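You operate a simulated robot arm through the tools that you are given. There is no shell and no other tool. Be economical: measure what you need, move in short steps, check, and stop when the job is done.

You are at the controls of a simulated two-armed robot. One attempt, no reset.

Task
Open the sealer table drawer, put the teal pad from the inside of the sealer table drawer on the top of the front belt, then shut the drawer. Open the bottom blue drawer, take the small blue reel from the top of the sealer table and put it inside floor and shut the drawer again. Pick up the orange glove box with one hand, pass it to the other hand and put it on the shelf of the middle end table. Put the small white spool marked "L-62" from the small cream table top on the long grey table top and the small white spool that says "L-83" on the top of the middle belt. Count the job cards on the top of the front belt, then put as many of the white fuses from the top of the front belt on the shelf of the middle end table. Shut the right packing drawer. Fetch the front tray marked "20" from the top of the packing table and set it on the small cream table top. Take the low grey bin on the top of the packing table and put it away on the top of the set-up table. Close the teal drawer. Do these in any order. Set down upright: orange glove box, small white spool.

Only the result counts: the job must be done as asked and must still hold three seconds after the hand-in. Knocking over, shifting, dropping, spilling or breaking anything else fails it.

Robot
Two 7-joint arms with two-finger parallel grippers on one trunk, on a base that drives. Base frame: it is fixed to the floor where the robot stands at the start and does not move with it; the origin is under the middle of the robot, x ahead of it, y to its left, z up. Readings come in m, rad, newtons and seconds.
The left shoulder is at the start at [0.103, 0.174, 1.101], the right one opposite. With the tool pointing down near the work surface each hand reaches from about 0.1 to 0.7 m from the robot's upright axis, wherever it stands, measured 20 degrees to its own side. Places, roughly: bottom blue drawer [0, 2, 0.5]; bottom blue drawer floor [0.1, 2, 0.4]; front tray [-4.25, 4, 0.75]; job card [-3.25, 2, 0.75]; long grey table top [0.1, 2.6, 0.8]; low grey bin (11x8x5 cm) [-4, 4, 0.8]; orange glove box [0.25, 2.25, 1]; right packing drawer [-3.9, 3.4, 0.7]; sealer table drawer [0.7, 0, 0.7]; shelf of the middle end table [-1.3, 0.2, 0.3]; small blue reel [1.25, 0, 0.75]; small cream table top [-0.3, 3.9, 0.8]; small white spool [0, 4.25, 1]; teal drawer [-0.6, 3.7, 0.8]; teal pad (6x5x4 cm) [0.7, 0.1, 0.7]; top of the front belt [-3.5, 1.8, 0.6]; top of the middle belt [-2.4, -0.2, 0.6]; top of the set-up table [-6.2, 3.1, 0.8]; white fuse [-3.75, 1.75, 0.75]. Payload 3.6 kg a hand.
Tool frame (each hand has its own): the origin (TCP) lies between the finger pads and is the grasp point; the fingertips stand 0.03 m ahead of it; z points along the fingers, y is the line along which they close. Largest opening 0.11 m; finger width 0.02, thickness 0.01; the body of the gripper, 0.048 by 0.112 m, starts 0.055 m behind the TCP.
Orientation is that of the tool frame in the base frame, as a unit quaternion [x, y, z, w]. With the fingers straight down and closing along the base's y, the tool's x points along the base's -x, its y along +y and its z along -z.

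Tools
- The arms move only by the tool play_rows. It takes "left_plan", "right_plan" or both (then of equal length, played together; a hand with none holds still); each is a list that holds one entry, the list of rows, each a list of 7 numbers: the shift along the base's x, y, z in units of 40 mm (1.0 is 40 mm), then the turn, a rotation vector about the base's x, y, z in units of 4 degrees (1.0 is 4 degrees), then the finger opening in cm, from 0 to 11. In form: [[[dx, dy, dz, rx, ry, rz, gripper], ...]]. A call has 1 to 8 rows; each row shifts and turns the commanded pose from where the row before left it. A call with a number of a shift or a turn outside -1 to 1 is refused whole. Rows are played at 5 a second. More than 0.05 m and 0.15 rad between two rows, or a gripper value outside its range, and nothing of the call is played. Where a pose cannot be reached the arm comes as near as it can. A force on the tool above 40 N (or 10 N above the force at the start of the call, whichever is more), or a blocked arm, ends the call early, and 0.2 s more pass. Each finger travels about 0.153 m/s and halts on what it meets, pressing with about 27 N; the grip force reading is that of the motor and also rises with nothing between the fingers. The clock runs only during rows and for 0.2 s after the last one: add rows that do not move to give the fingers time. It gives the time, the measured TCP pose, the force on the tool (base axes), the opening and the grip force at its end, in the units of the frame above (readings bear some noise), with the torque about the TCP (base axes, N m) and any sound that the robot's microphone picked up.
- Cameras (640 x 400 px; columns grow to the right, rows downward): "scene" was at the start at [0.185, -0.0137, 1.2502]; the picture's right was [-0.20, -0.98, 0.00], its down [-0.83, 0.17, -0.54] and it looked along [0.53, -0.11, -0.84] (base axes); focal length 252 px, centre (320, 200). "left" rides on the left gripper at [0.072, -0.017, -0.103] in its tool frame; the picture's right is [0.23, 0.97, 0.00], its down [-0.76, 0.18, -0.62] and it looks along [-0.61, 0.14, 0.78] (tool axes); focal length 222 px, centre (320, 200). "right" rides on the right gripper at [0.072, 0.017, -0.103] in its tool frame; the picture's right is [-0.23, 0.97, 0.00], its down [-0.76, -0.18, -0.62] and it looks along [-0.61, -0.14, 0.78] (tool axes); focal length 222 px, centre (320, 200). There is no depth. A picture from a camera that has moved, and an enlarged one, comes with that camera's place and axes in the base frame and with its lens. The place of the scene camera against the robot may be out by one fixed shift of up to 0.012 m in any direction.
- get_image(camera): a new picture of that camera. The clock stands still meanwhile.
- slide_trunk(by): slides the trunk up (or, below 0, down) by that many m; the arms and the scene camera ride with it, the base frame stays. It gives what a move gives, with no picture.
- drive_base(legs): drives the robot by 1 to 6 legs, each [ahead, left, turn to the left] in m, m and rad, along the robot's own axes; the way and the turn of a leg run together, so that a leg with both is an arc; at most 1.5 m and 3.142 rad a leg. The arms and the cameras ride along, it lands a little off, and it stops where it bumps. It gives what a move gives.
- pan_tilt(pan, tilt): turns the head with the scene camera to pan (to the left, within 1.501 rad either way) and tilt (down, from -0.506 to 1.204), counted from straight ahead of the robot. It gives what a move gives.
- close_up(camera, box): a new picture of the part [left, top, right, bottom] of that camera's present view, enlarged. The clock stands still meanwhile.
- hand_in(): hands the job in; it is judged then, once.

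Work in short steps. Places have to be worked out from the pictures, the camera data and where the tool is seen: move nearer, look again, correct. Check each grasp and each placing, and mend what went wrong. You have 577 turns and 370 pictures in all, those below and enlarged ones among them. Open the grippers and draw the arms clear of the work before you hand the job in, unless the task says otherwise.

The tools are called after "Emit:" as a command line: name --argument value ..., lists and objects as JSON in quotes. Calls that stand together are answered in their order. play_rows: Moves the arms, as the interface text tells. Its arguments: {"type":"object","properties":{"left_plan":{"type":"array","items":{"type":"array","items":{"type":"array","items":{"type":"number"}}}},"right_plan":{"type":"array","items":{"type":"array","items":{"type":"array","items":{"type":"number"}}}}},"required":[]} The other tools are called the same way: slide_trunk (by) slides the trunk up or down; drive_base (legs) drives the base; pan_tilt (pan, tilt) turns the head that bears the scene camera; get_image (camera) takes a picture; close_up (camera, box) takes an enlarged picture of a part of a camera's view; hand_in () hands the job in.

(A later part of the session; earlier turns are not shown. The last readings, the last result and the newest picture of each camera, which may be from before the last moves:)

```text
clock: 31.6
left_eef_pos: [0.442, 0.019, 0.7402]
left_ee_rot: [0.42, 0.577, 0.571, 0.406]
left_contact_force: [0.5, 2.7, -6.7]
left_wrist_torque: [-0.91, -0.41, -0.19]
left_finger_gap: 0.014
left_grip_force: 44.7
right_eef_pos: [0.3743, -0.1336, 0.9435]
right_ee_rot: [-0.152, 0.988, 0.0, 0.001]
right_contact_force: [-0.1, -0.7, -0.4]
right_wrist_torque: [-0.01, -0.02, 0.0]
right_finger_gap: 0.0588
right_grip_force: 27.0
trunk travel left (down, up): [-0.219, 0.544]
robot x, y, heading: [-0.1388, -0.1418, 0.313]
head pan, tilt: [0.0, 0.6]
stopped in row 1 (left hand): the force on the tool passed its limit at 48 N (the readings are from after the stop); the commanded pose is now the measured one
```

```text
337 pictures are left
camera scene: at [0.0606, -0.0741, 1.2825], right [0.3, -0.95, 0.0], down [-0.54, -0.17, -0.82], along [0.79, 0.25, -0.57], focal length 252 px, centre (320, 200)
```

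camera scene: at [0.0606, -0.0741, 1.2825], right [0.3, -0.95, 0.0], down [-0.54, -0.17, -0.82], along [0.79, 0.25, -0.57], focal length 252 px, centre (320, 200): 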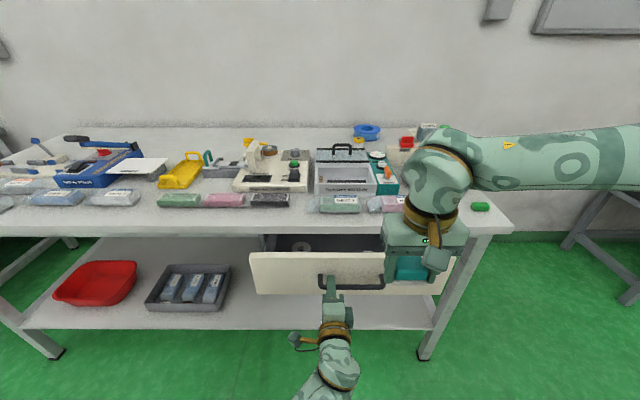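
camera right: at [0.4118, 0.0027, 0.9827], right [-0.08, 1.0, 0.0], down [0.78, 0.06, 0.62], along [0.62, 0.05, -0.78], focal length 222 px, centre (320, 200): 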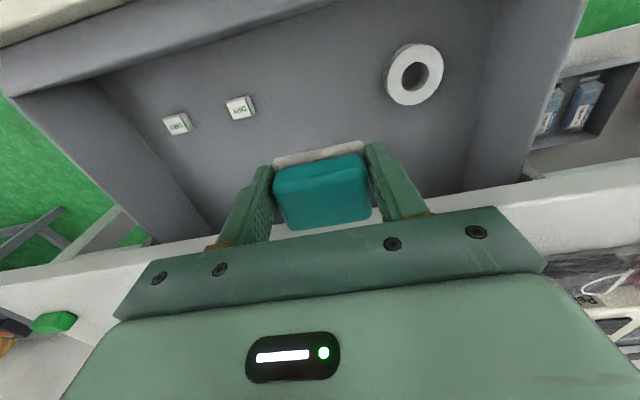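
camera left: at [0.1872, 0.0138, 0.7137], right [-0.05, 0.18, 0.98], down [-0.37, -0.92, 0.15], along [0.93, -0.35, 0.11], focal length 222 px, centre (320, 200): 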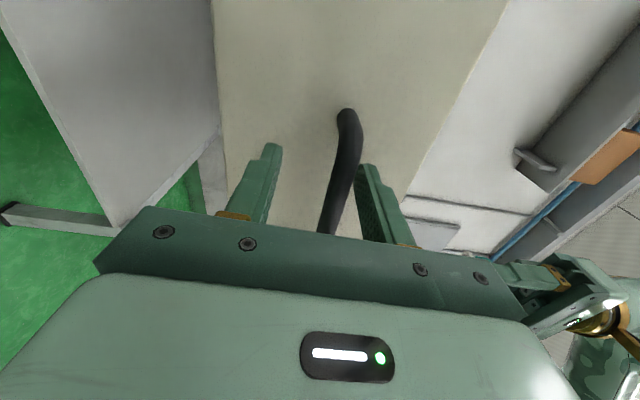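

Grip built up side load. I open the fingers and push with the fingertips against the drawer front instead.

Emit:
play_rows --left_plan '[[[0, 0, 0, 0, 0, 0, 4], [0, 0, 0, 0, 0, 0, 4], [0.5, 0.16, 0, 0, 0, 0, 4], [0.5, 0.16, 0, 0, 0, 0, 4], [0.5, 0.16, 0, 0, 0, 0, 4], [0.5, 0.16, 0, 0, 0, 0, 4], [0.5, 0.16, 0, 0, 0, 0, 4], [0.4, 0.13, 0, 0, 0, 0, 4]]]'

Emit:
get_image --camera "scene"

```text
clock: 33.4
left_eef_pos: [0.5349, 0.051, 0.7439]
left_ee_rot: [0.422, 0.576, 0.571, 0.405]
left_contact_force: [-27.6, -12.4, -6.3]
left_wrist_torque: [0.18, -0.53, -0.3]
left_finger_gap: 0.0371
left_grip_force: 0.1
left hand out of reach, approached as far as the arm can: row 7, 8
right_eef_pos: [0.3725, -0.135, 0.9442]
right_ee_rot: [-0.152, 0.988, 0.0, 0.002]
right_contact_force: [-0.1, 0.0, -0.8]
right_wrist_torque: [0.01, 0.04, 0.0]
right_finger_gap: 0.0591
right_grip_force: 27.5
trunk travel left (down, up): [-0.219, 0.544]
robot x, y, heading: [-0.1368, -0.1345, 0.311]
head pan, tilt: [0.0, 0.6]
```

```text
336 pictures are left
camera scene: at [0.0577, -0.0757, 1.2827], right [0.3, -0.95, 0.0], down [-0.54, -0.17, -0.83], along [0.79, 0.25, -0.56], focal length 252 px, centre (320, 200)
```

scene: 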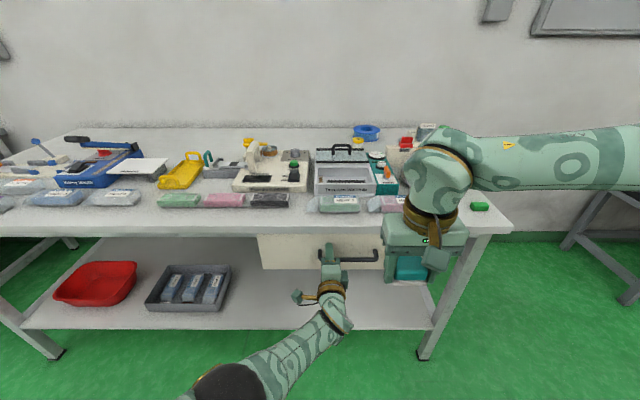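

Emit:
get_image --camera "left"

Emit:
close_up --camera "scene" --box '[230, 190, 430, 315]'

```text
335 pictures are left
camera left: at [0.4146, 0.0858, 0.7294], right [-0.05, 0.21, 0.98], down [-0.35, -0.92, 0.18], along [0.94, -0.33, 0.12], focal length 222 px, centre (320, 200)
```

left: 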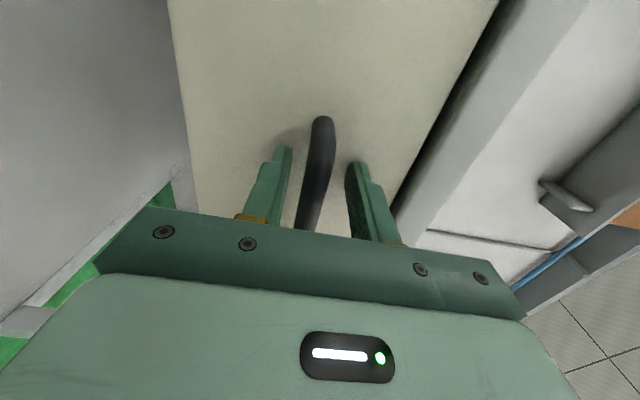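

```text
3.20 times, centred on (330, 252) of scene
camera zoom: at [0.0577, -0.0757, 1.2827], right [0.3, -0.95, 0.0], down [-0.54, -0.17, -0.83], along [0.79, 0.25, -0.56], focal length 806 px, centre (288, 32)
```

zoom: 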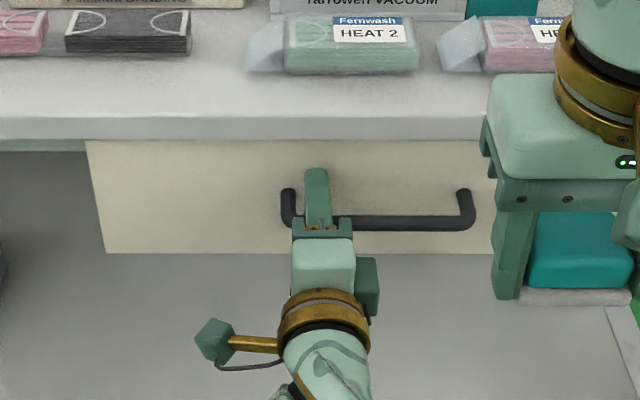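

Handle is back at its original place, drawer closed. I retract the left hand, back off a little and look left and behind to plan the route.

Emit:
play_rows --left_plan '[[[-0.7, -0.22, 0, 0, 0, 0, 6], [-0.7, -0.22, 0, 0, 0, 0, 6], [-0.7, -0.22, 0, 0, 0, 0, 6], [-0.7, -0.22, 0.3, 0, 0, 0, 6], [-0.5, -0.16, 0.3, 0, 0, 0, 6]]]'

Emit:
drive_base --legs '[[-0.25, 0, 0], [0, 0, 0.9]]'

Emit:
pan_tilt --pan 0.9 --tilt 0.35

Emit:
get_image --camera "scene"

Emit:
pan_tilt --pan 0.0 --tilt 0.35

Emit:
get_image --camera "scene"

```text
clock: 34.6
left_eef_pos: [0.4043, 0.0121, 0.7697]
left_ee_rot: [0.419, 0.575, 0.574, 0.406]
left_contact_force: [0.0, 0.2, 0.3]
left_wrist_torque: [0.01, -0.02, 0.03]
left_finger_gap: 0.0597
left_grip_force: 0.0
right_eef_pos: [0.3734, -0.1346, 0.9432]
right_ee_rot: [-0.153, 0.988, 0.0, 0.001]
right_contact_force: [-1.1, 0.6, -0.2]
right_wrist_torque: [0.01, -0.04, -0.02]
right_finger_gap: 0.0589
right_grip_force: 26.9
trunk travel left (down, up): [-0.219, 0.544]
robot x, y, heading: [-0.1357, -0.1384, 0.31]
head pan, tilt: [0.0, 0.6]
```

```text
clock: 38.7
left_eef_pos: [-0.1407, 0.2967, 0.7688]
left_ee_rot: [0.138, 0.699, 0.69, 0.124]
left_contact_force: [0.0, 0.6, -0.8]
left_wrist_torque: [0.01, 0.05, -0.01]
left_finger_gap: 0.0598
left_grip_force: 0.0
right_eef_pos: [-0.049, 0.1806, 0.9429]
right_ee_rot: [-0.558, 0.83, 0.001, 0.002]
right_contact_force: [1.0, 0.2, -0.8]
right_wrist_torque: [0.0, -0.01, -0.01]
right_finger_gap: 0.0591
right_grip_force: 26.7
trunk travel left (down, up): [-0.219, 0.544]
robot x, y, heading: [-0.3693, -0.2134, 1.186]
head pan, tilt: [0.0, 0.6]
```

```text
clock: 39.9
left_eef_pos: [-0.1408, 0.2969, 0.7685]
left_ee_rot: [0.138, 0.699, 0.69, 0.124]
left_contact_force: [0.1, 0.3, 0.0]
left_wrist_torque: [0.01, -0.01, 0.01]
left_finger_gap: 0.0598
left_grip_force: 0.1
right_eef_pos: [-0.0501, 0.1813, 0.9433]
right_ee_rot: [-0.558, 0.83, 0.001, 0.001]
right_contact_force: [-0.1, 0.0, -1.2]
right_wrist_torque: [0.01, 0.01, 0.01]
right_finger_gap: 0.0588
right_grip_force: 26.6
trunk travel left (down, up): [-0.219, 0.544]
robot x, y, heading: [-0.3708, -0.2086, 1.186]
head pan, tilt: [0.901, 0.351]
```

```text
333 pictures are left
camera scene: at [-0.3741, -0.0226, 1.3052], right [0.87, 0.49, 0.0], down [0.17, -0.3, -0.94], along [-0.46, 0.82, -0.34], focal length 252 px, centre (320, 200)
```

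scene: 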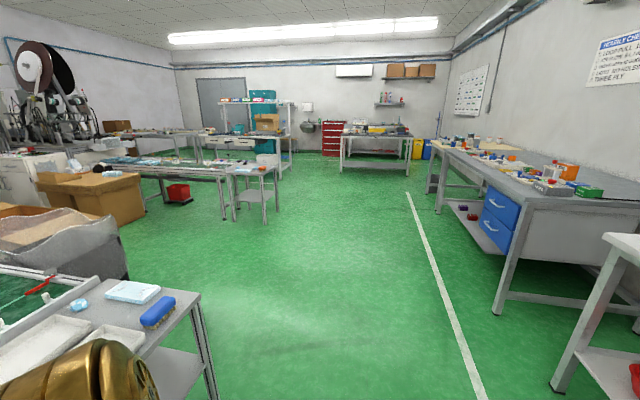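

```text
clock: 41.1
left_eef_pos: [-0.141, 0.2974, 0.7691]
left_ee_rot: [0.138, 0.699, 0.691, 0.123]
left_contact_force: [-0.2, -0.4, 0.0]
left_wrist_torque: [0.03, 0.03, 0.04]
left_finger_gap: 0.0597
left_grip_force: 0.0
right_eef_pos: [-0.0496, 0.1805, 0.9437]
right_ee_rot: [-0.558, 0.83, 0.0, 0.001]
right_contact_force: [0.5, 0.4, 0.4]
right_wrist_torque: [-0.02, 0.01, -0.01]
right_finger_gap: 0.0591
right_grip_force: 26.9
trunk travel left (down, up): [-0.219, 0.544]
robot x, y, heading: [-0.3699, -0.2107, 1.188]
head pan, tilt: [0.0, 0.351]
```

```text
332 pictures are left
camera scene: at [-0.2933, -0.0175, 1.3052], right [0.93, -0.38, 0.0], down [-0.13, -0.32, -0.94], along [0.35, 0.87, -0.34], focal length 252 px, centre (320, 200)
```

scene: 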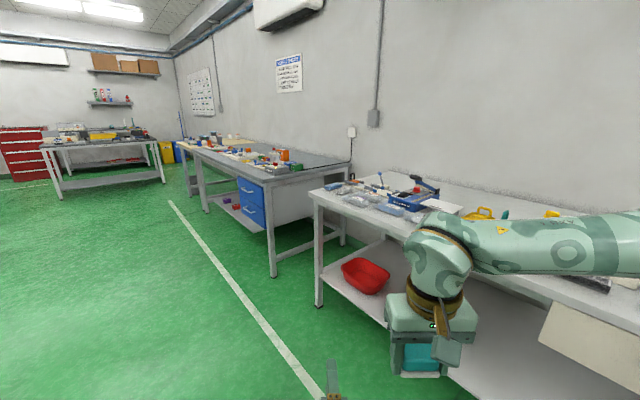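

The layout is clear: blue drawers face −x at about (−0.1, 1.9), with a free aisle. I drive round to stand in front of them facing +x.

Emit:
drive_base --legs '[[0, 0, 0.383], [1.2, 0.1, 0], [0.9, 0.35, 0], [0, 0, -1.57]]'

Emit:
pan_tilt --pan 0.0 --tilt 0.6

Emit:
get_image --camera "scene"

```text
clock: 56.9
left_eef_pos: [-0.3074, 1.8828, 0.7683]
left_ee_rot: [0.497, 0.511, 0.511, 0.48]
left_contact_force: [0.2, -0.1, 0.2]
left_wrist_torque: [0.01, 0.01, -0.01]
left_finger_gap: 0.0599
left_grip_force: 0.0
right_eef_pos: [-0.3773, 1.7524, 0.9443]
right_ee_rot: [-0.015, 1.0, 0.001, 0.002]
right_contact_force: [-0.3, -0.5, -1.0]
right_wrist_torque: [-0.02, 0.01, 0.01]
right_finger_gap: 0.0591
right_grip_force: 26.6
trunk travel left (down, up): [-0.219, 0.544]
robot x, y, heading: [-0.8661, 1.8867, 0.031]
head pan, tilt: [0.0, 0.351]
```

```text
clock: 57.7
left_eef_pos: [-0.3073, 1.8841, 0.7686]
left_ee_rot: [0.497, 0.511, 0.512, 0.48]
left_contact_force: [-0.1, -0.8, 0.7]
left_wrist_torque: [0.02, -0.03, 0.03]
left_finger_gap: 0.06
left_grip_force: 0.1
right_eef_pos: [-0.3766, 1.753, 0.9442]
right_ee_rot: [-0.015, 1.0, 0.0, 0.001]
right_contact_force: [0.2, -0.2, -1.0]
right_wrist_torque: [0.01, 0.0, 0.02]
right_finger_gap: 0.059
right_grip_force: 26.9
trunk travel left (down, up): [-0.219, 0.544]
robot x, y, heading: [-0.8687, 1.8911, 0.028]
head pan, tilt: [0.0, 0.6]
```

```text
331 pictures are left
camera scene: at [-0.6622, 1.8958, 1.2825], right [0.03, -1.0, 0.0], down [-0.56, -0.02, -0.83], along [0.82, 0.03, -0.56], focal length 252 px, centre (320, 200)
```

scene: 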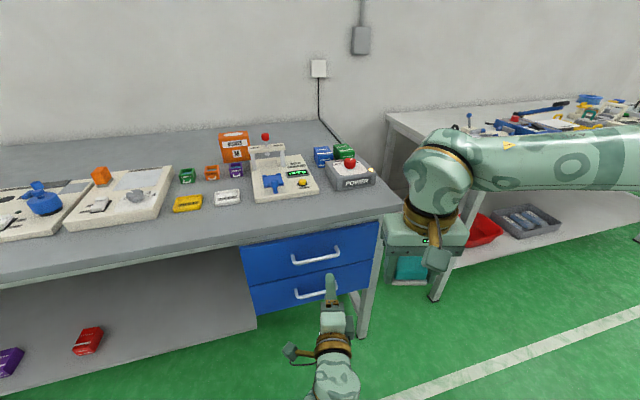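

Blue drawers ahead, table turned about 0.27 rad. I line up the left hand with the bottom handle and lower the trunk.

Emit:
drive_base --legs '[[0.02, -0.26, 0], [0, 0, 0.24]]'

Emit:
slide_trunk --by -0.2

Emit:
pan_tilt --pan 0.2 --tilt 0.6

Emit:
get_image --camera "scene"

Emit:
get_image --camera "left"

```text
clock: 60.4
left_eef_pos: [-0.2941, 1.7578, 0.7696]
left_ee_rot: [0.434, 0.565, 0.564, 0.418]
left_contact_force: [-0.8, -0.3, -0.8]
left_wrist_torque: [0.01, 0.0, 0.04]
left_finger_gap: 0.0595
left_grip_force: 0.0
right_eef_pos: [-0.3305, 1.6137, 0.9428]
right_ee_rot: [-0.132, 0.991, 0.0, 0.001]
right_contact_force: [-0.3, 0.3, -0.3]
right_wrist_torque: [-0.01, 0.0, 0.0]
right_finger_gap: 0.0589
right_grip_force: 27.5
trunk travel left (down, up): [-0.219, 0.544]
robot x, y, heading: [-0.8393, 1.6331, 0.261]
head pan, tilt: [0.0, 0.6]
```

```text
clock: 62.5
left_eef_pos: [-0.2943, 1.7569, 0.5692]
left_ee_rot: [0.433, 0.566, 0.564, 0.417]
left_contact_force: [-0.5, 0.7, 0.5]
left_wrist_torque: [-0.01, 0.0, -0.01]
left_finger_gap: 0.06
left_grip_force: 0.0
right_eef_pos: [-0.3309, 1.6128, 0.7445]
right_ee_rot: [-0.131, 0.991, 0.001, 0.002]
right_contact_force: [-0.2, -0.6, 0.2]
right_wrist_torque: [-0.03, -0.01, -0.02]
right_finger_gap: 0.0588
right_grip_force: 27.0
trunk travel left (down, up): [-0.019, 0.744]
robot x, y, heading: [-0.8408, 1.6338, 0.263]
head pan, tilt: [0.0, 0.6]
```

```text
clock: 63.2
left_eef_pos: [-0.2932, 1.7568, 0.5681]
left_ee_rot: [0.434, 0.566, 0.564, 0.416]
left_contact_force: [0.5, -0.4, -0.3]
left_wrist_torque: [0.0, 0.01, 0.01]
left_finger_gap: 0.0599
left_grip_force: 0.1
right_eef_pos: [-0.3307, 1.614, 0.7429]
right_ee_rot: [-0.132, 0.991, -0.001, 0.001]
right_contact_force: [0.2, -0.3, -0.8]
right_wrist_torque: [0.01, 0.0, -0.01]
right_finger_gap: 0.059
right_grip_force: 27.2
trunk travel left (down, up): [-0.019, 0.744]
robot x, y, heading: [-0.8401, 1.6306, 0.27]
head pan, tilt: [0.201, 0.6]
```

```text
330 pictures are left
camera scene: at [-0.5314, 1.7343, 1.0689], right [0.45, -0.89, 0.0], down [-0.51, -0.25, -0.82], along [0.74, 0.37, -0.57], focal length 252 px, centre (320, 200)
```

scene: 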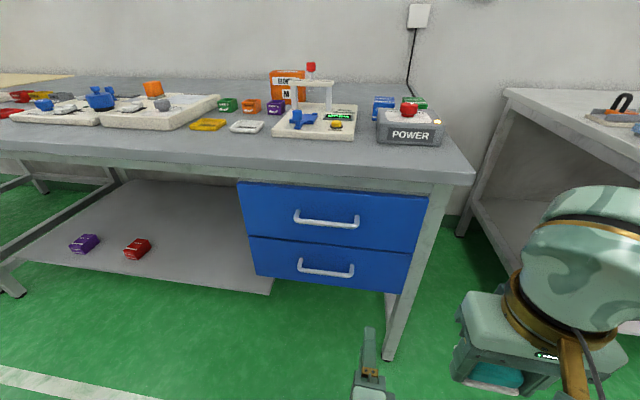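

```text
329 pictures are left
camera left: at [-0.4134, 1.7974, 0.5535], right [-0.04, 0.21, 0.98], down [-0.39, -0.91, 0.18], along [0.92, -0.37, 0.12], focal length 222 px, centre (320, 200)
```

left: 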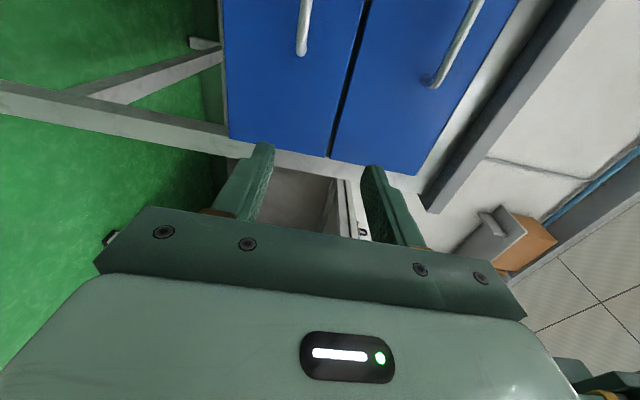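

Bottom handle centre ≈(−0.134, 1.92, 0.535). Shift left hand 0.11 m left and down, then approach.

Emit:
play_rows --left_plan '[[[-0.26, 0.9, -0.28, 0, 0, 0, 6], [-0.26, 0.9, -0.28, 0, 0, 0, 6], [-0.26, 0.9, -0.28, 0, 0, 0, 6], [0.9, 0.26, 0, 0, 0, 0, 6], [0.9, 0.26, 0, 0, 0, 0, 6], [0.9, 0.26, 0, 0, 0, 0, 6]]]'

Emit:
get_image --camera "left"

Emit:
get_image --camera "scene"

```text
clock: 64.7
left_eef_pos: [-0.2169, 1.8964, 0.534]
left_ee_rot: [0.434, 0.566, 0.563, 0.417]
left_contact_force: [0.3, -0.2, -0.3]
left_wrist_torque: [0.0, 0.0, -0.01]
left_finger_gap: 0.06
left_grip_force: 0.1
right_eef_pos: [-0.3302, 1.6139, 0.7424]
right_ee_rot: [-0.132, 0.991, 0.0, 0.001]
right_contact_force: [-1.6, -0.7, -0.5]
right_wrist_torque: [-0.04, 0.02, -0.01]
right_finger_gap: 0.0591
right_grip_force: 27.1
trunk travel left (down, up): [-0.019, 0.744]
robot x, y, heading: [-0.8397, 1.6295, 0.266]
head pan, tilt: [0.201, 0.6]
```

```text
328 pictures are left
camera left: at [-0.337, 1.9366, 0.5201], right [-0.04, 0.21, 0.98], down [-0.38, -0.91, 0.18], along [0.92, -0.37, 0.12], focal length 222 px, centre (320, 200)
```

left: 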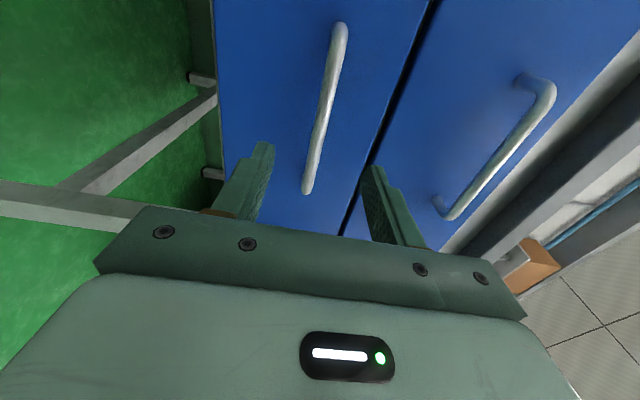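

```text
327 pictures are left
camera scene: at [-0.5314, 1.7345, 1.0688], right [0.45, -0.89, 0.0], down [-0.51, -0.25, -0.82], along [0.74, 0.37, -0.57], focal length 252 px, centre (320, 200)
```

scene: 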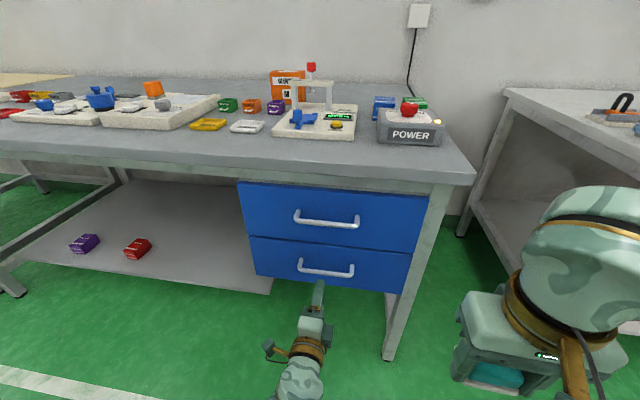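

Well aligned; advance 0.08 m, grip and pull.

Emit:
play_rows --left_plan '[[[0.9, 0.26, 0, 0, 0, 0, 5], [0.9, 0.26, 0, 0, 0, 0, 5], [0.1, 0.03, 0, 0, 0, 0, 5], [0, 0, 0, 0, 0, 0, 0], [0, 0, 0, 0, 0, 0, 0], [0, 0, 0, 0, 0, 0, 0]]]'

Emit:
play_rows --left_plan '[[[-0.67, -0.19, 0, 0, 0, 0, 0], [-0.67, -0.19, 0, 0, 0, 0, 0], [-0.67, -0.19, 0, 0, 0, 0, 0], [-0.67, -0.19, 0, 0, 0, 0, 0], [-0.67, -0.19, 0, 0, 0, 0, 0]]]'

Emit:
get_image --camera "scene"

```text
clock: 66.0
left_eef_pos: [-0.1399, 1.9189, 0.533]
left_ee_rot: [0.434, 0.568, 0.562, 0.417]
left_contact_force: [0.0, 0.3, -11.2]
left_wrist_torque: [-1.06, -0.24, 0.11]
left_finger_gap: 0.0118
left_grip_force: 45.3
right_eef_pos: [-0.3306, 1.6139, 0.7426]
right_ee_rot: [-0.133, 0.991, 0.0, 0.0]
right_contact_force: [0.7, 0.3, 0.0]
right_wrist_torque: [-0.01, 0.02, 0.03]
right_finger_gap: 0.0589
right_grip_force: 27.3
trunk travel left (down, up): [-0.019, 0.744]
robot x, y, heading: [-0.8434, 1.6336, 0.266]
head pan, tilt: [0.201, 0.6]
```

```text
clock: 67.2
left_eef_pos: [-0.275, 1.8762, 0.5314]
left_ee_rot: [0.436, 0.567, 0.56, 0.418]
left_contact_force: [7.7, -27.7, -23.9]
left_wrist_torque: [-0.94, -0.12, 0.23]
left_finger_gap: 0.0117
left_grip_force: 45.0
right_eef_pos: [-0.3294, 1.6122, 0.7429]
right_ee_rot: [-0.131, 0.991, 0.001, 0.0]
right_contact_force: [-0.1, -1.0, -0.5]
right_wrist_torque: [0.01, 0.0, -0.03]
right_finger_gap: 0.059
right_grip_force: 27.5
trunk travel left (down, up): [-0.019, 0.744]
robot x, y, heading: [-0.8365, 1.6316, 0.264]
head pan, tilt: [0.201, 0.6]
```

```text
326 pictures are left
camera scene: at [-0.5288, 1.7331, 1.0679], right [0.45, -0.89, 0.0], down [-0.51, -0.25, -0.82], along [0.74, 0.37, -0.57], focal length 252 px, centre (320, 200)
```

scene: 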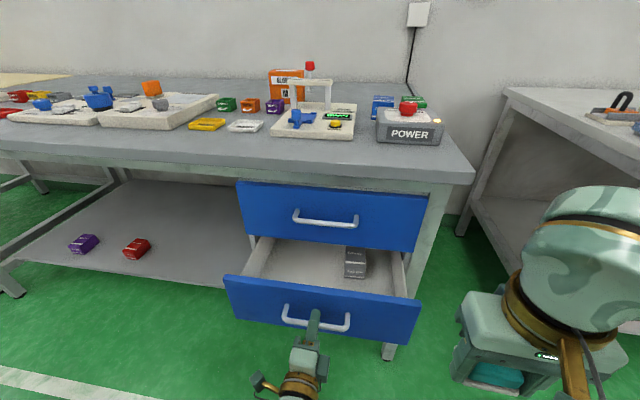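

Opening. A slight side load — I correct the direction and pull another ~0.09 m.

Emit:
play_rows --left_plan '[[[-0.6, -0.28, 0, 0, 0, 0, 0], [-0.6, -0.22, 0, 0, 0, 0, 0], [-0.6, -0.2, 0, 0, 0, 0, 0], [-0.4, -0.13, 0, 0, 0, 0, 0]]]'

Emit:
get_image --camera "scene"

```text
clock: 68.2
left_eef_pos: [-0.3632, 1.8482, 0.5322]
left_ee_rot: [0.434, 0.568, 0.564, 0.414]
left_contact_force: [-1.2, 1.9, -29.7]
left_wrist_torque: [-0.82, -0.16, -1.17]
left_finger_gap: 0.0122
left_grip_force: 45.0
right_eef_pos: [-0.3297, 1.6156, 0.7431]
right_ee_rot: [-0.132, 0.991, 0.0, 0.0]
right_contact_force: [-0.9, 0.0, -1.3]
right_wrist_torque: [-0.01, 0.02, 0.01]
right_finger_gap: 0.059
right_grip_force: 26.7
trunk travel left (down, up): [-0.019, 0.744]
robot x, y, heading: [-0.8403, 1.6287, 0.265]
head pan, tilt: [0.201, 0.6]
```

```text
325 pictures are left
camera scene: at [-0.5298, 1.7361, 1.068], right [0.45, -0.89, 0.0], down [-0.51, -0.26, -0.82], along [0.73, 0.37, -0.57], focal length 252 px, centre (320, 200)
```

scene: 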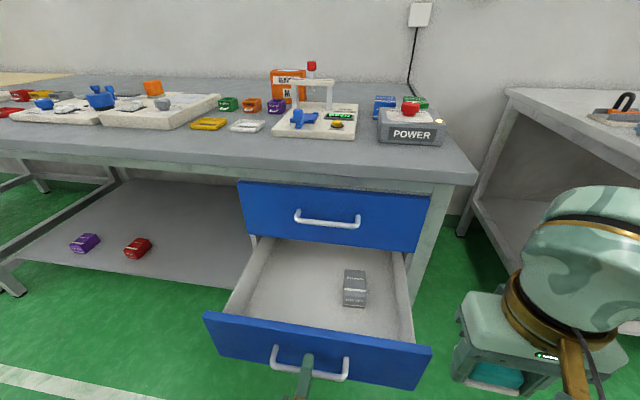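

Drawer open ~0.23 m with free floor on its left half. I leave it open, release and retreat; then re-orient the left hand downward while heading for the front belt with the pad.

Emit:
play_rows --left_plan '[[[0, 0, 0, 0, 0, 0, 6], [0, 0, 0, 0, 0, 0, 6], [-0.8, -0.24, 0, 0, 0, 0, 6], [-0.8, -0.24, 0, 0, 0, 0, 6]]]'

Emit:
drive_base --legs '[[-0.3, 0, 0], [0, 0, 1.4]]'

Emit:
slide_trunk --by 0.25

Emit:
pan_tilt --pan 1.2 --tilt 0.35

Emit:
get_image --camera "scene"

```text
clock: 69.2
left_eef_pos: [-0.4249, 1.8276, 0.535]
left_ee_rot: [0.433, 0.566, 0.564, 0.417]
left_contact_force: [-0.6, -0.5, -0.1]
left_wrist_torque: [-0.02, 0.01, 0.0]
left_finger_gap: 0.0599
left_grip_force: 0.1
right_eef_pos: [-0.3312, 1.6136, 0.7428]
right_ee_rot: [-0.132, 0.991, 0.0, 0.001]
right_contact_force: [0.0, 0.5, -0.1]
right_wrist_torque: [-0.02, 0.0, -0.04]
right_finger_gap: 0.0588
right_grip_force: 27.1
trunk travel left (down, up): [-0.019, 0.744]
robot x, y, heading: [-0.8403, 1.6317, 0.264]
head pan, tilt: [0.201, 0.6]
```

```text
clock: 74.7
left_eef_pos: [-1.2324, 2.001, 0.5345]
left_ee_rot: [-0.02, 0.712, 0.701, -0.033]
left_contact_force: [0.2, 0.3, 0.8]
left_wrist_torque: [0.01, -0.01, 0.0]
left_finger_gap: 0.0602
left_grip_force: 0.0
right_eef_pos: [-1.005, 2.0489, 0.7437]
right_ee_rot: [0.727, -0.687, 0.0, 0.0]
right_contact_force: [0.8, 0.3, 0.3]
right_wrist_torque: [-0.01, 0.0, 0.02]
right_finger_gap: 0.0589
right_grip_force: 26.9
trunk travel left (down, up): [-0.019, 0.744]
robot x, y, heading: [-1.1278, 1.5517, 1.634]
head pan, tilt: [0.201, 0.6]
```

```text
clock: 77.2
left_eef_pos: [-1.2344, 2.0005, 0.7839]
left_ee_rot: [-0.021, 0.713, 0.7, -0.032]
left_contact_force: [0.5, -0.8, 0.0]
left_wrist_torque: [-0.01, -0.02, 0.0]
left_finger_gap: 0.0598
left_grip_force: 0.0
right_eef_pos: [-1.0047, 2.0485, 0.9932]
right_ee_rot: [0.727, -0.687, -0.001, 0.0]
right_contact_force: [0.3, 0.3, -0.2]
right_wrist_torque: [0.01, 0.01, -0.04]
right_finger_gap: 0.0589
right_grip_force: 27.0
trunk travel left (down, up): [-0.269, 0.494]
robot x, y, heading: [-1.1258, 1.5533, 1.627]
head pan, tilt: [0.201, 0.6]
```

```text
clock: 78.5
left_eef_pos: [-1.2332, 2.0011, 0.7839]
left_ee_rot: [-0.02, 0.712, 0.701, -0.031]
left_contact_force: [0.2, 1.1, -0.6]
left_wrist_torque: [-0.02, -0.01, 0.0]
left_finger_gap: 0.0601
left_grip_force: 0.0
right_eef_pos: [-1.0033, 2.0485, 0.9937]
right_ee_rot: [0.727, -0.687, -0.001, 0.0]
right_contact_force: [0.3, -0.5, 0.0]
right_wrist_torque: [0.02, -0.02, -0.05]
right_finger_gap: 0.0588
right_grip_force: 27.2
trunk travel left (down, up): [-0.269, 0.494]
robot x, y, heading: [-1.1262, 1.5579, 1.63]
head pan, tilt: [1.201, 0.351]
```

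```text
324 pictures are left
camera scene: at [-1.221, 1.6757, 1.3569], right [0.31, 0.95, 0.0], down [0.33, -0.11, -0.94], along [-0.89, 0.29, -0.34], focal length 252 px, centre (320, 200)
```

scene: 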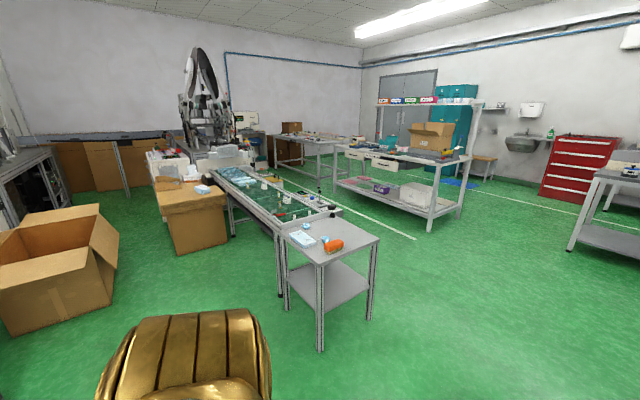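

Front belt runs from about (−2.4,1.9) to (−4.4,1.5), accessible from its north side. I drive round the end table to (−3.3, 2.85), facing −y.

Emit:
drive_base --legs '[[0, 0, 1.51], [0, -1.3, 0], [1.2, 0, 0], [1.0, 0, 0], [0, 0, 1.57]]'

Emit:
pan_tilt --pan 0.0 --tilt 0.6

Emit:
get_image --camera "scene"

```text
clock: 103.2
left_eef_pos: [-3.2467, 2.4768, 0.7847]
left_ee_rot: [0.713, -0.005, 0.008, 0.701]
left_contact_force: [-0.3, 0.0, 0.2]
left_wrist_torque: [-0.01, 0.01, 0.0]
left_finger_gap: 0.0602
left_grip_force: 0.0
right_eef_pos: [-3.4775, 2.444, 0.9938]
right_ee_rot: [0.711, 0.704, -0.001, 0.0]
right_contact_force: [0.5, 0.2, -0.5]
right_wrist_torque: [0.01, 0.02, -0.02]
right_finger_gap: 0.0591
right_grip_force: 26.3
trunk travel left (down, up): [-0.269, 0.494]
robot x, y, heading: [-3.3213, 2.9333, -1.58]
head pan, tilt: [1.201, 0.351]
```

```text
clock: 104.6
left_eef_pos: [-3.2468, 2.4752, 0.7834]
left_ee_rot: [0.713, -0.004, 0.008, 0.702]
left_contact_force: [-0.8, -0.1, -0.9]
left_wrist_torque: [0.0, -0.03, 0.02]
left_finger_gap: 0.0599
left_grip_force: 0.1
right_eef_pos: [-3.478, 2.444, 0.9927]
right_ee_rot: [0.711, 0.703, -0.001, 0.001]
right_contact_force: [-0.4, 0.8, -0.4]
right_wrist_torque: [0.02, 0.01, -0.02]
right_finger_gap: 0.0589
right_grip_force: 27.0
trunk travel left (down, up): [-0.269, 0.494]
robot x, y, heading: [-3.322, 2.9279, -1.58]
head pan, tilt: [0.0, 0.6]
```

```text
323 pictures are left
camera scene: at [-3.3241, 2.7474, 1.3341], right [-1.0, 0.01, 0.0], down [0.0, 0.57, -0.82], along [-0.01, -0.82, -0.57], focal length 252 px, centre (320, 200)
```

scene: 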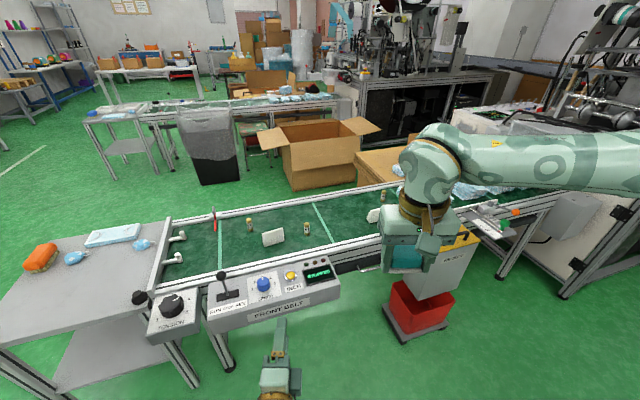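

I am at the belt. Turn the left hand back to pointing down while raising it.

Emit:
play_rows --left_plan '[[[0, 0, 0.25, 0.97, 0.955, 0.962, 6], [0, 0, 0.25, 0.97, 0.955, 0.962, 6], [0, 0, 0.25, 0.97, 0.955, 0.962, 6], [0, 0, 0.25, 0.97, 0.955, 0.962, 6], [0, 0, 0.25, 0.97, 0.955, 0.962, 6], [0, 0, 0.25, 0.97, 0.955, 0.962, 6]]]'

Emit:
play_rows --left_plan '[[[0, 0, 0.25, 0.97, 0.955, 0.962, 6], [0, 0, 0.25, 0.97, 0.955, 0.962, 6], [0, 0, 0.25, 0.97, 0.955, 0.962, 6], [0, 0, 0.25, 0.97, 0.955, 0.962, 6], [0, 0, 0.25, 0.97, 0.955, 0.962, 6], [0, 0, 0.25, 0.97, 0.955, 0.962, 6]]]'

Emit:
play_rows --left_plan '[[[0, 0, 0.25, 0.97, 0.955, 0.962, 6], [0, 0, 0.25, 0.97, 0.955, 0.962, 6], [0, 0, 0.25, 0.97, 0.955, 0.962, 6], [0, 0, 0.25, 0.97, 0.955, 0.962, 6], [0, 0, 0.25, 0.97, 0.955, 0.962, 6], [0, 0, 0.25, 0.97, 0.955, 0.962, 6]]]'

Emit:
pan_tilt --pan -0.5 --tilt 0.6

Emit:
get_image --camera "scene"

Emit:
get_image --camera "right"

```text
clock: 105.6
left_eef_pos: [-3.2037, 2.4783, 0.8018]
left_ee_rot: [0.782, 0.094, 0.063, 0.613]
left_contact_force: [-0.6, 0.5, -0.3]
left_wrist_torque: [0.01, 0.0, -0.03]
left_finger_gap: 0.06
left_grip_force: 0.1
right_eef_pos: [-3.4782, 2.4443, 0.9931]
right_ee_rot: [0.71, 0.704, -0.001, 0.003]
right_contact_force: [-0.6, 0.5, -0.5]
right_wrist_torque: [0.03, -0.01, -0.02]
right_finger_gap: 0.0589
right_grip_force: 27.1
trunk travel left (down, up): [-0.269, 0.494]
robot x, y, heading: [-3.322, 2.9271, -1.582]
head pan, tilt: [0.0, 0.6]
stopped in row 5 (left hand): the arm was blocked; the commanded pose is now the measured one
```

```text
clock: 106.2
left_eef_pos: [-3.1634, 2.4838, 0.803]
left_ee_rot: [0.812, 0.101, 0.116, 0.563]
left_contact_force: [0.7, -0.3, 0.5]
left_wrist_torque: [-0.02, -0.02, -0.03]
left_finger_gap: 0.0601
left_grip_force: 0.0
right_eef_pos: [-3.4771, 2.4442, 0.9942]
right_ee_rot: [0.711, 0.703, -0.001, 0.002]
right_contact_force: [0.0, -0.2, -0.1]
right_wrist_torque: [0.01, -0.03, -0.01]
right_finger_gap: 0.0588
right_grip_force: 27.4
trunk travel left (down, up): [-0.269, 0.494]
robot x, y, heading: [-3.3196, 2.9277, -1.583]
head pan, tilt: [0.0, 0.6]
stopped in row 3 (left hand): the arm was blocked; the commanded pose is now the measured one
```

```text
clock: 106.8
left_eef_pos: [-3.1246, 2.4929, 0.8073]
left_ee_rot: [0.838, 0.103, 0.17, 0.508]
left_contact_force: [0.7, -0.3, 1.2]
left_wrist_torque: [0.01, 0.01, 0.02]
left_finger_gap: 0.0598
left_grip_force: 0.0
right_eef_pos: [-3.4782, 2.4425, 0.9936]
right_ee_rot: [0.71, 0.704, -0.001, 0.002]
right_contact_force: [-0.6, -0.1, -0.9]
right_wrist_torque: [-0.02, 0.01, -0.02]
right_finger_gap: 0.0591
right_grip_force: 27.0
trunk travel left (down, up): [-0.269, 0.494]
robot x, y, heading: [-3.321, 2.9295, -1.578]
head pan, tilt: [0.0, 0.6]
stopped in row 3 (left hand): the arm was blocked; the commanded pose is now the measured one
```

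```text
clock: 107.8
left_eef_pos: [-3.125, 2.4913, 0.8072]
left_ee_rot: [0.839, 0.103, 0.169, 0.507]
left_contact_force: [0.4, 0.2, 0.2]
left_wrist_torque: [0.0, 0.0, 0.0]
left_finger_gap: 0.06
left_grip_force: 0.1
right_eef_pos: [-3.4773, 2.4423, 0.9928]
right_ee_rot: [0.711, 0.703, 0.0, 0.002]
right_contact_force: [-0.1, -0.7, -0.3]
right_wrist_torque: [0.02, -0.04, 0.0]
right_finger_gap: 0.0588
right_grip_force: 26.8
trunk travel left (down, up): [-0.269, 0.494]
robot x, y, heading: [-3.3207, 2.928, -1.581]
head pan, tilt: [-0.499, 0.6]
```

```text
322 pictures are left
camera scene: at [-3.3663, 2.7585, 1.3341], right [-0.87, 0.49, 0.0], down [0.27, 0.49, -0.82], along [-0.4, -0.72, -0.57], focal length 252 px, centre (320, 200)
```

scene: 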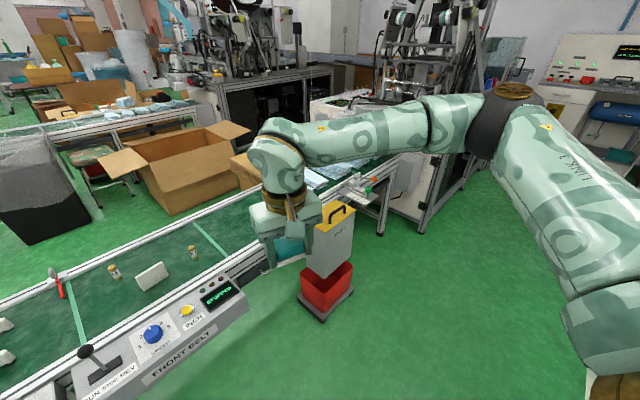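

```text
321 pictures are left
camera right: at [-3.4599, 2.5154, 1.0964], right [0.97, -0.24, 0.0], down [-0.19, -0.76, 0.63], along [-0.15, -0.61, -0.78], focal length 222 px, centre (320, 200)
```

right: 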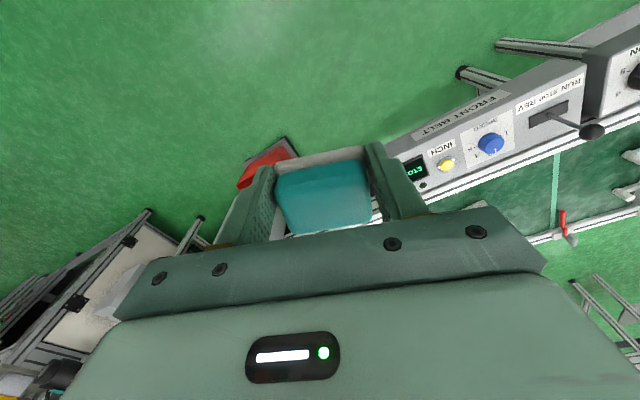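

The left arm was blocked (cramped close to the body). I move it up and ahead first, then continue turning.

Emit:
play_rows --left_plan '[[[0, -0.3, 0.9, 0, 0, 0, 6], [0, -0.3, 0.9, 0, 0, 0, 6], [0, -0.6, 0.9, 0, 0, 0, 6], [0, -0.9, 0.7, 0, 0, 0, 6], [0, -0.9, 0.7, 0, 0, 0, 6]]]'

Emit:
play_rows --left_plan '[[[0, 0, 0, 0.97, 0.955, 0.962, 6], [0, 0, 0, 0.97, 0.955, 0.962, 6], [0, 0, 0, 0.97, 0.955, 0.962, 6], [0, 0, 0, 0.97, 0.955, 0.962, 6]]]'

```text
clock: 108.5
left_eef_pos: [-3.0958, 2.4592, 0.8909]
left_ee_rot: [0.825, 0.045, 0.231, 0.513]
left_contact_force: [0.2, -0.2, 0.1]
left_wrist_torque: [-0.02, 0.04, -0.05]
left_finger_gap: 0.0599
left_grip_force: 0.0
right_eef_pos: [-3.4769, 2.4434, 0.994]
right_ee_rot: [0.711, 0.703, -0.001, 0.001]
right_contact_force: [0.0, 0.3, -0.5]
right_wrist_torque: [0.0, -0.01, -0.02]
right_finger_gap: 0.059
right_grip_force: 26.4
trunk travel left (down, up): [-0.269, 0.494]
robot x, y, heading: [-3.3237, 2.9249, -1.579]
head pan, tilt: [-0.499, 0.6]
stopped in row 3 (left hand): the arm was blocked; the commanded pose is now the measured one
```

```text
clock: 109.2
left_eef_pos: [-3.0537, 2.4594, 0.8901]
left_ee_rot: [0.843, 0.061, 0.29, 0.449]
left_contact_force: [-0.9, -0.3, -0.3]
left_wrist_torque: [0.03, -0.03, 0.0]
left_finger_gap: 0.06
left_grip_force: 0.0
right_eef_pos: [-3.4776, 2.4431, 0.9936]
right_ee_rot: [0.711, 0.703, 0.0, 0.002]
right_contact_force: [0.4, 0.2, -0.3]
right_wrist_torque: [-0.01, 0.01, 0.0]
right_finger_gap: 0.0592
right_grip_force: 27.1
trunk travel left (down, up): [-0.269, 0.494]
robot x, y, heading: [-3.3207, 2.9261, -1.58]
head pan, tilt: [-0.499, 0.6]
stopped in row 3 (left hand): the arm was blocked; the commanded pose is now the measured one
```

Emit:
pan_tilt --pan 0.5 --tilt 0.9

Emit:
get_image --camera "scene"

```text
clock: 110.4
left_eef_pos: [-3.0549, 2.4603, 0.8895]
left_ee_rot: [0.843, 0.061, 0.289, 0.449]
left_contact_force: [-1.1, 0.8, 0.3]
left_wrist_torque: [0.02, 0.01, 0.02]
left_finger_gap: 0.06
left_grip_force: 0.0
right_eef_pos: [-3.4784, 2.4431, 0.9931]
right_ee_rot: [0.711, 0.704, 0.0, 0.002]
right_contact_force: [-0.1, 0.2, -0.5]
right_wrist_torque: [-0.01, 0.01, 0.0]
right_finger_gap: 0.059
right_grip_force: 26.9
trunk travel left (down, up): [-0.269, 0.494]
robot x, y, heading: [-3.3254, 2.9313, -1.58]
head pan, tilt: [0.499, 0.901]
```

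```text
320 pictures are left
camera scene: at [-3.2878, 2.7691, 1.3093], right [-0.88, -0.47, 0.0], down [-0.37, 0.69, -0.62], along [0.29, -0.55, -0.78], focal length 252 px, centre (320, 200)
```

scene: 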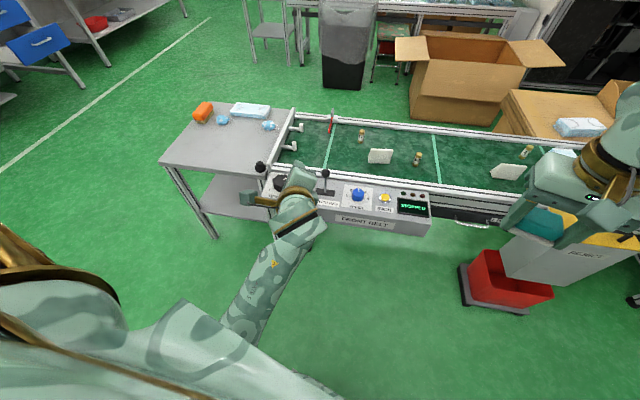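

No obstacle in view; likely a joint limit since the hand drifted left. I move it back right and slightly ahead to the path it used before.

Emit:
play_rows --left_plan '[[[-0.8, 0, 0, 0, 0, 0, 6], [-0.8, 0, 0, 0, 0, 0, 6], [-0.8, -0.2, 0, 0, 0, 0, 6], [-0.8, -0.2, 0, 0, 0, 0, 6]]]'

Emit:
play_rows --left_plan '[[[0, 0, 0.2, 0.7, 0.7, 0.7, 6], [0, 0, 0.2, 0.7, 0.7, 0.7, 6], [0, 0, 0.2, 0.7, 0.7, 0.7, 6], [0, 0, 0.2, 0.7, 0.7, 0.7, 6]]]'

```text
clock: 111.2
left_eef_pos: [-3.0861, 2.4512, 0.8926]
left_ee_rot: [0.808, 0.017, 0.363, 0.464]
left_contact_force: [0.0, -0.4, 0.0]
left_wrist_torque: [0.03, -0.01, -0.01]
left_finger_gap: 0.0599
left_grip_force: 0.1
right_eef_pos: [-3.4783, 2.4434, 0.9939]
right_ee_rot: [0.711, 0.703, -0.001, 0.002]
right_contact_force: [0.6, -0.6, -0.3]
right_wrist_torque: [0.02, 0.02, 0.03]
right_finger_gap: 0.059
right_grip_force: 27.0
trunk travel left (down, up): [-0.269, 0.494]
robot x, y, heading: [-3.3224, 2.9275, -1.577]
head pan, tilt: [0.499, 0.901]
stopped in row 3 (left hand): the arm was blocked; the commanded pose is now the measured one
```

```text
clock: 111.8
left_eef_pos: [-3.0462, 2.4522, 0.9101]
left_ee_rot: [0.812, 0.021, 0.418, 0.407]
left_contact_force: [-0.4, 0.1, -0.5]
left_wrist_torque: [-0.02, -0.03, -0.01]
left_finger_gap: 0.06
left_grip_force: 0.0
right_eef_pos: [-3.4785, 2.4437, 0.9941]
right_ee_rot: [0.71, 0.704, -0.001, 0.002]
right_contact_force: [-0.2, -0.3, -0.5]
right_wrist_torque: [-0.01, -0.02, -0.02]
right_finger_gap: 0.0591
right_grip_force: 27.8
trunk travel left (down, up): [-0.269, 0.494]
robot x, y, heading: [-3.3201, 2.9272, -1.584]
head pan, tilt: [0.499, 0.901]
stopped in row 3 (left hand): the arm was blocked; the commanded pose is now the measured one
```

Try a different turning path: tilt the tool straight down about a horizontal axis, keeping its roll.

Emit:
play_rows --left_plan '[[[0, 0, 0.1, 0.8, 0.87, 0, 6], [0, 0, 0.1, 0.8, 0.87, 0, 6], [0, 0, 0.1, 0.8, 0.87, 0, 6], [0, 0, 0.1, 0.8, 0.87, 0, 6]]]'

```text
clock: 112.6
left_eef_pos: [-3.0067, 2.4527, 0.9292]
left_ee_rot: [0.842, -0.002, 0.42, 0.337]
left_contact_force: [-1.0, -0.7, 0.2]
left_wrist_torque: [0.03, 0.01, -0.01]
left_finger_gap: 0.0601
left_grip_force: 0.0
right_eef_pos: [-3.4773, 2.4429, 0.9947]
right_ee_rot: [0.711, 0.703, 0.0, 0.001]
right_contact_force: [0.5, 0.3, 0.2]
right_wrist_torque: [0.0, 0.01, -0.05]
right_finger_gap: 0.0589
right_grip_force: 26.8
trunk travel left (down, up): [-0.269, 0.494]
robot x, y, heading: [-3.3203, 2.9301, -1.578]
head pan, tilt: [0.499, 0.901]
stopped in row 4 (left hand): the arm was blocked; the commanded pose is now the measured one
```

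The elbow looks very folded; extend the hand forward and up to free it.

Emit:
play_rows --left_plan '[[[0, -0.7, 0.5, 0, 0, 0, 6], [0, -0.7, 0.5, 0, 0, 0, 6], [0, -0.7, 0.5, 0, 0, 0, 6], [0, -0.7, 0.5, 0, 0, 0, 6]]]'

Emit:
get_image --camera "scene"

```text
clock: 113.6
left_eef_pos: [-3.0062, 2.3414, 1.008]
left_ee_rot: [0.843, -0.004, 0.42, 0.336]
left_contact_force: [0.4, 0.2, 0.6]
left_wrist_torque: [0.0, 0.03, 0.02]
left_finger_gap: 0.0599
left_grip_force: 0.1
right_eef_pos: [-3.4777, 2.4436, 0.9933]
right_ee_rot: [0.71, 0.704, 0.0, 0.001]
right_contact_force: [0.4, 0.3, 0.3]
right_wrist_torque: [0.01, 0.02, -0.01]
right_finger_gap: 0.0589
right_grip_force: 26.6
trunk travel left (down, up): [-0.269, 0.494]
robot x, y, heading: [-3.3234, 2.9292, -1.581]
head pan, tilt: [0.499, 0.901]
```

```text
319 pictures are left
camera scene: at [-3.2878, 2.7686, 1.3093], right [-0.88, -0.47, 0.0], down [-0.37, 0.69, -0.62], along [0.29, -0.55, -0.78], focal length 252 px, centre (320, 200)
```

scene: 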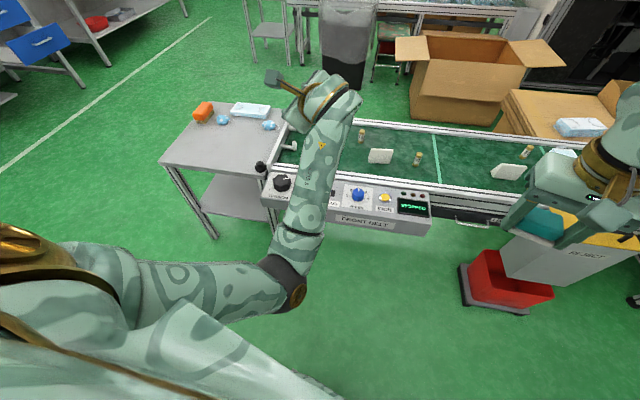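

Freed. Now turn to the standard downward pose from here, in three parts.

Emit:
play_rows --left_plan '[[[0, 0, 0, -0.095, 0.85, 0.95, 6], [0, 0, 0, -0.095, 0.85, 0.95, 6], [0, 0, 0, -0.095, 0.85, 0.95, 6], [0, 0, 0, -0.095, 0.85, 0.95, 6], [0, 0, 0, -0.095, 0.85, 0.95, 6], [0, 0, 0, -0.095, 0.85, 0.95, 6], [0, 0, 0, -0.095, 0.85, 0.95, 6]]]'

Emit:
play_rows --left_plan '[[[0, 0, 0, -0.095, 0.85, 0.95, 6], [0, 0, 0, -0.095, 0.85, 0.95, 6], [0, 0, 0, -0.095, 0.85, 0.95, 6], [0, 0, 0, -0.095, 0.85, 0.95, 6], [0, 0, 0, -0.095, 0.85, 0.95, 6], [0, 0, 0, -0.095, 0.85, 0.95, 6], [0, 0, 0, -0.095, 0.85, 0.95, 6]]]'

Emit:
play_rows --left_plan '[[[0, 0, 0, -0.095, 0.85, 0.95, 6], [0, 0, 0, -0.095, 0.85, 0.95, 6], [0, 0, 0, -0.095, 0.85, 0.95, 6], [0, 0, 0, -0.095, 0.85, 0.95, 6], [0, 0, 0, -0.095, 0.85, 0.95, 6], [0, 0, 0, -0.095, 0.85, 0.95, 6], [0, 0, 0, -0.095, 0.85, 0.95, 6]]]'

Emit:
get_image --camera "scene"

```text
clock: 115.2
left_eef_pos: [-3.0062, 2.341, 1.009]
left_ee_rot: [0.881, 0.268, 0.305, 0.245]
left_contact_force: [-0.8, 0.0, -0.3]
left_wrist_torque: [-0.01, 0.04, 0.04]
left_finger_gap: 0.0601
left_grip_force: 0.1
right_eef_pos: [-3.4769, 2.4438, 0.993]
right_ee_rot: [0.711, 0.703, -0.001, 0.002]
right_contact_force: [0.4, 0.3, -1.0]
right_wrist_torque: [0.01, -0.01, 0.0]
right_finger_gap: 0.0591
right_grip_force: 27.1
trunk travel left (down, up): [-0.269, 0.494]
robot x, y, heading: [-3.3218, 2.9282, -1.579]
head pan, tilt: [0.499, 0.901]
```

```text
clock: 116.8
left_eef_pos: [-3.0083, 2.341, 1.0091]
left_ee_rot: [0.833, 0.513, 0.16, 0.128]
left_contact_force: [-0.2, 0.1, 0.0]
left_wrist_torque: [0.02, 0.0, 0.04]
left_finger_gap: 0.0598
left_grip_force: 0.0
right_eef_pos: [-3.4782, 2.4434, 0.9952]
right_ee_rot: [0.711, 0.703, -0.001, 0.003]
right_contact_force: [0.5, -0.8, -0.6]
right_wrist_torque: [-0.01, 0.02, -0.02]
right_finger_gap: 0.0592
right_grip_force: 26.9
trunk travel left (down, up): [-0.269, 0.494]
robot x, y, heading: [-3.3197, 2.9257, -1.581]
head pan, tilt: [0.499, 0.901]
```

```text
clock: 118.4
left_eef_pos: [-3.0064, 2.3419, 1.0086]
left_ee_rot: [0.706, 0.709, -0.001, -0.001]
left_contact_force: [-0.7, 0.0, -0.1]
left_wrist_torque: [-0.01, -0.02, -0.01]
left_finger_gap: 0.0598
left_grip_force: 0.0
right_eef_pos: [-3.4775, 2.4426, 0.9931]
right_ee_rot: [0.711, 0.703, -0.001, 0.002]
right_contact_force: [0.3, 0.0, 0.2]
right_wrist_torque: [0.02, -0.04, 0.02]
right_finger_gap: 0.059
right_grip_force: 26.7
trunk travel left (down, up): [-0.269, 0.494]
robot x, y, heading: [-3.3206, 2.928, -1.579]
head pan, tilt: [0.499, 0.901]
```

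```text
318 pictures are left
camera scene: at [-3.2876, 2.769, 1.3093], right [-0.88, -0.47, 0.0], down [-0.37, 0.69, -0.62], along [0.29, -0.55, -0.78], focal length 252 px, centre (320, 200)
```

scene: 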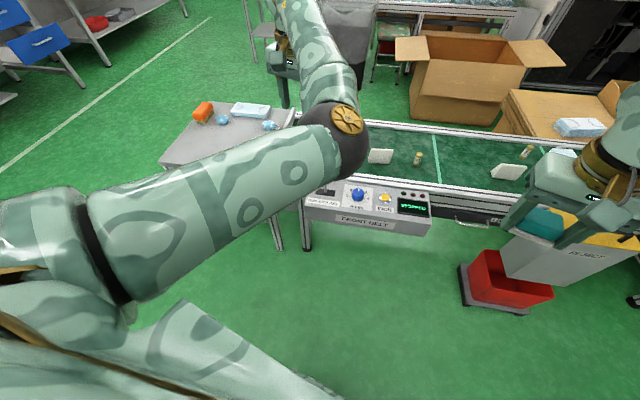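

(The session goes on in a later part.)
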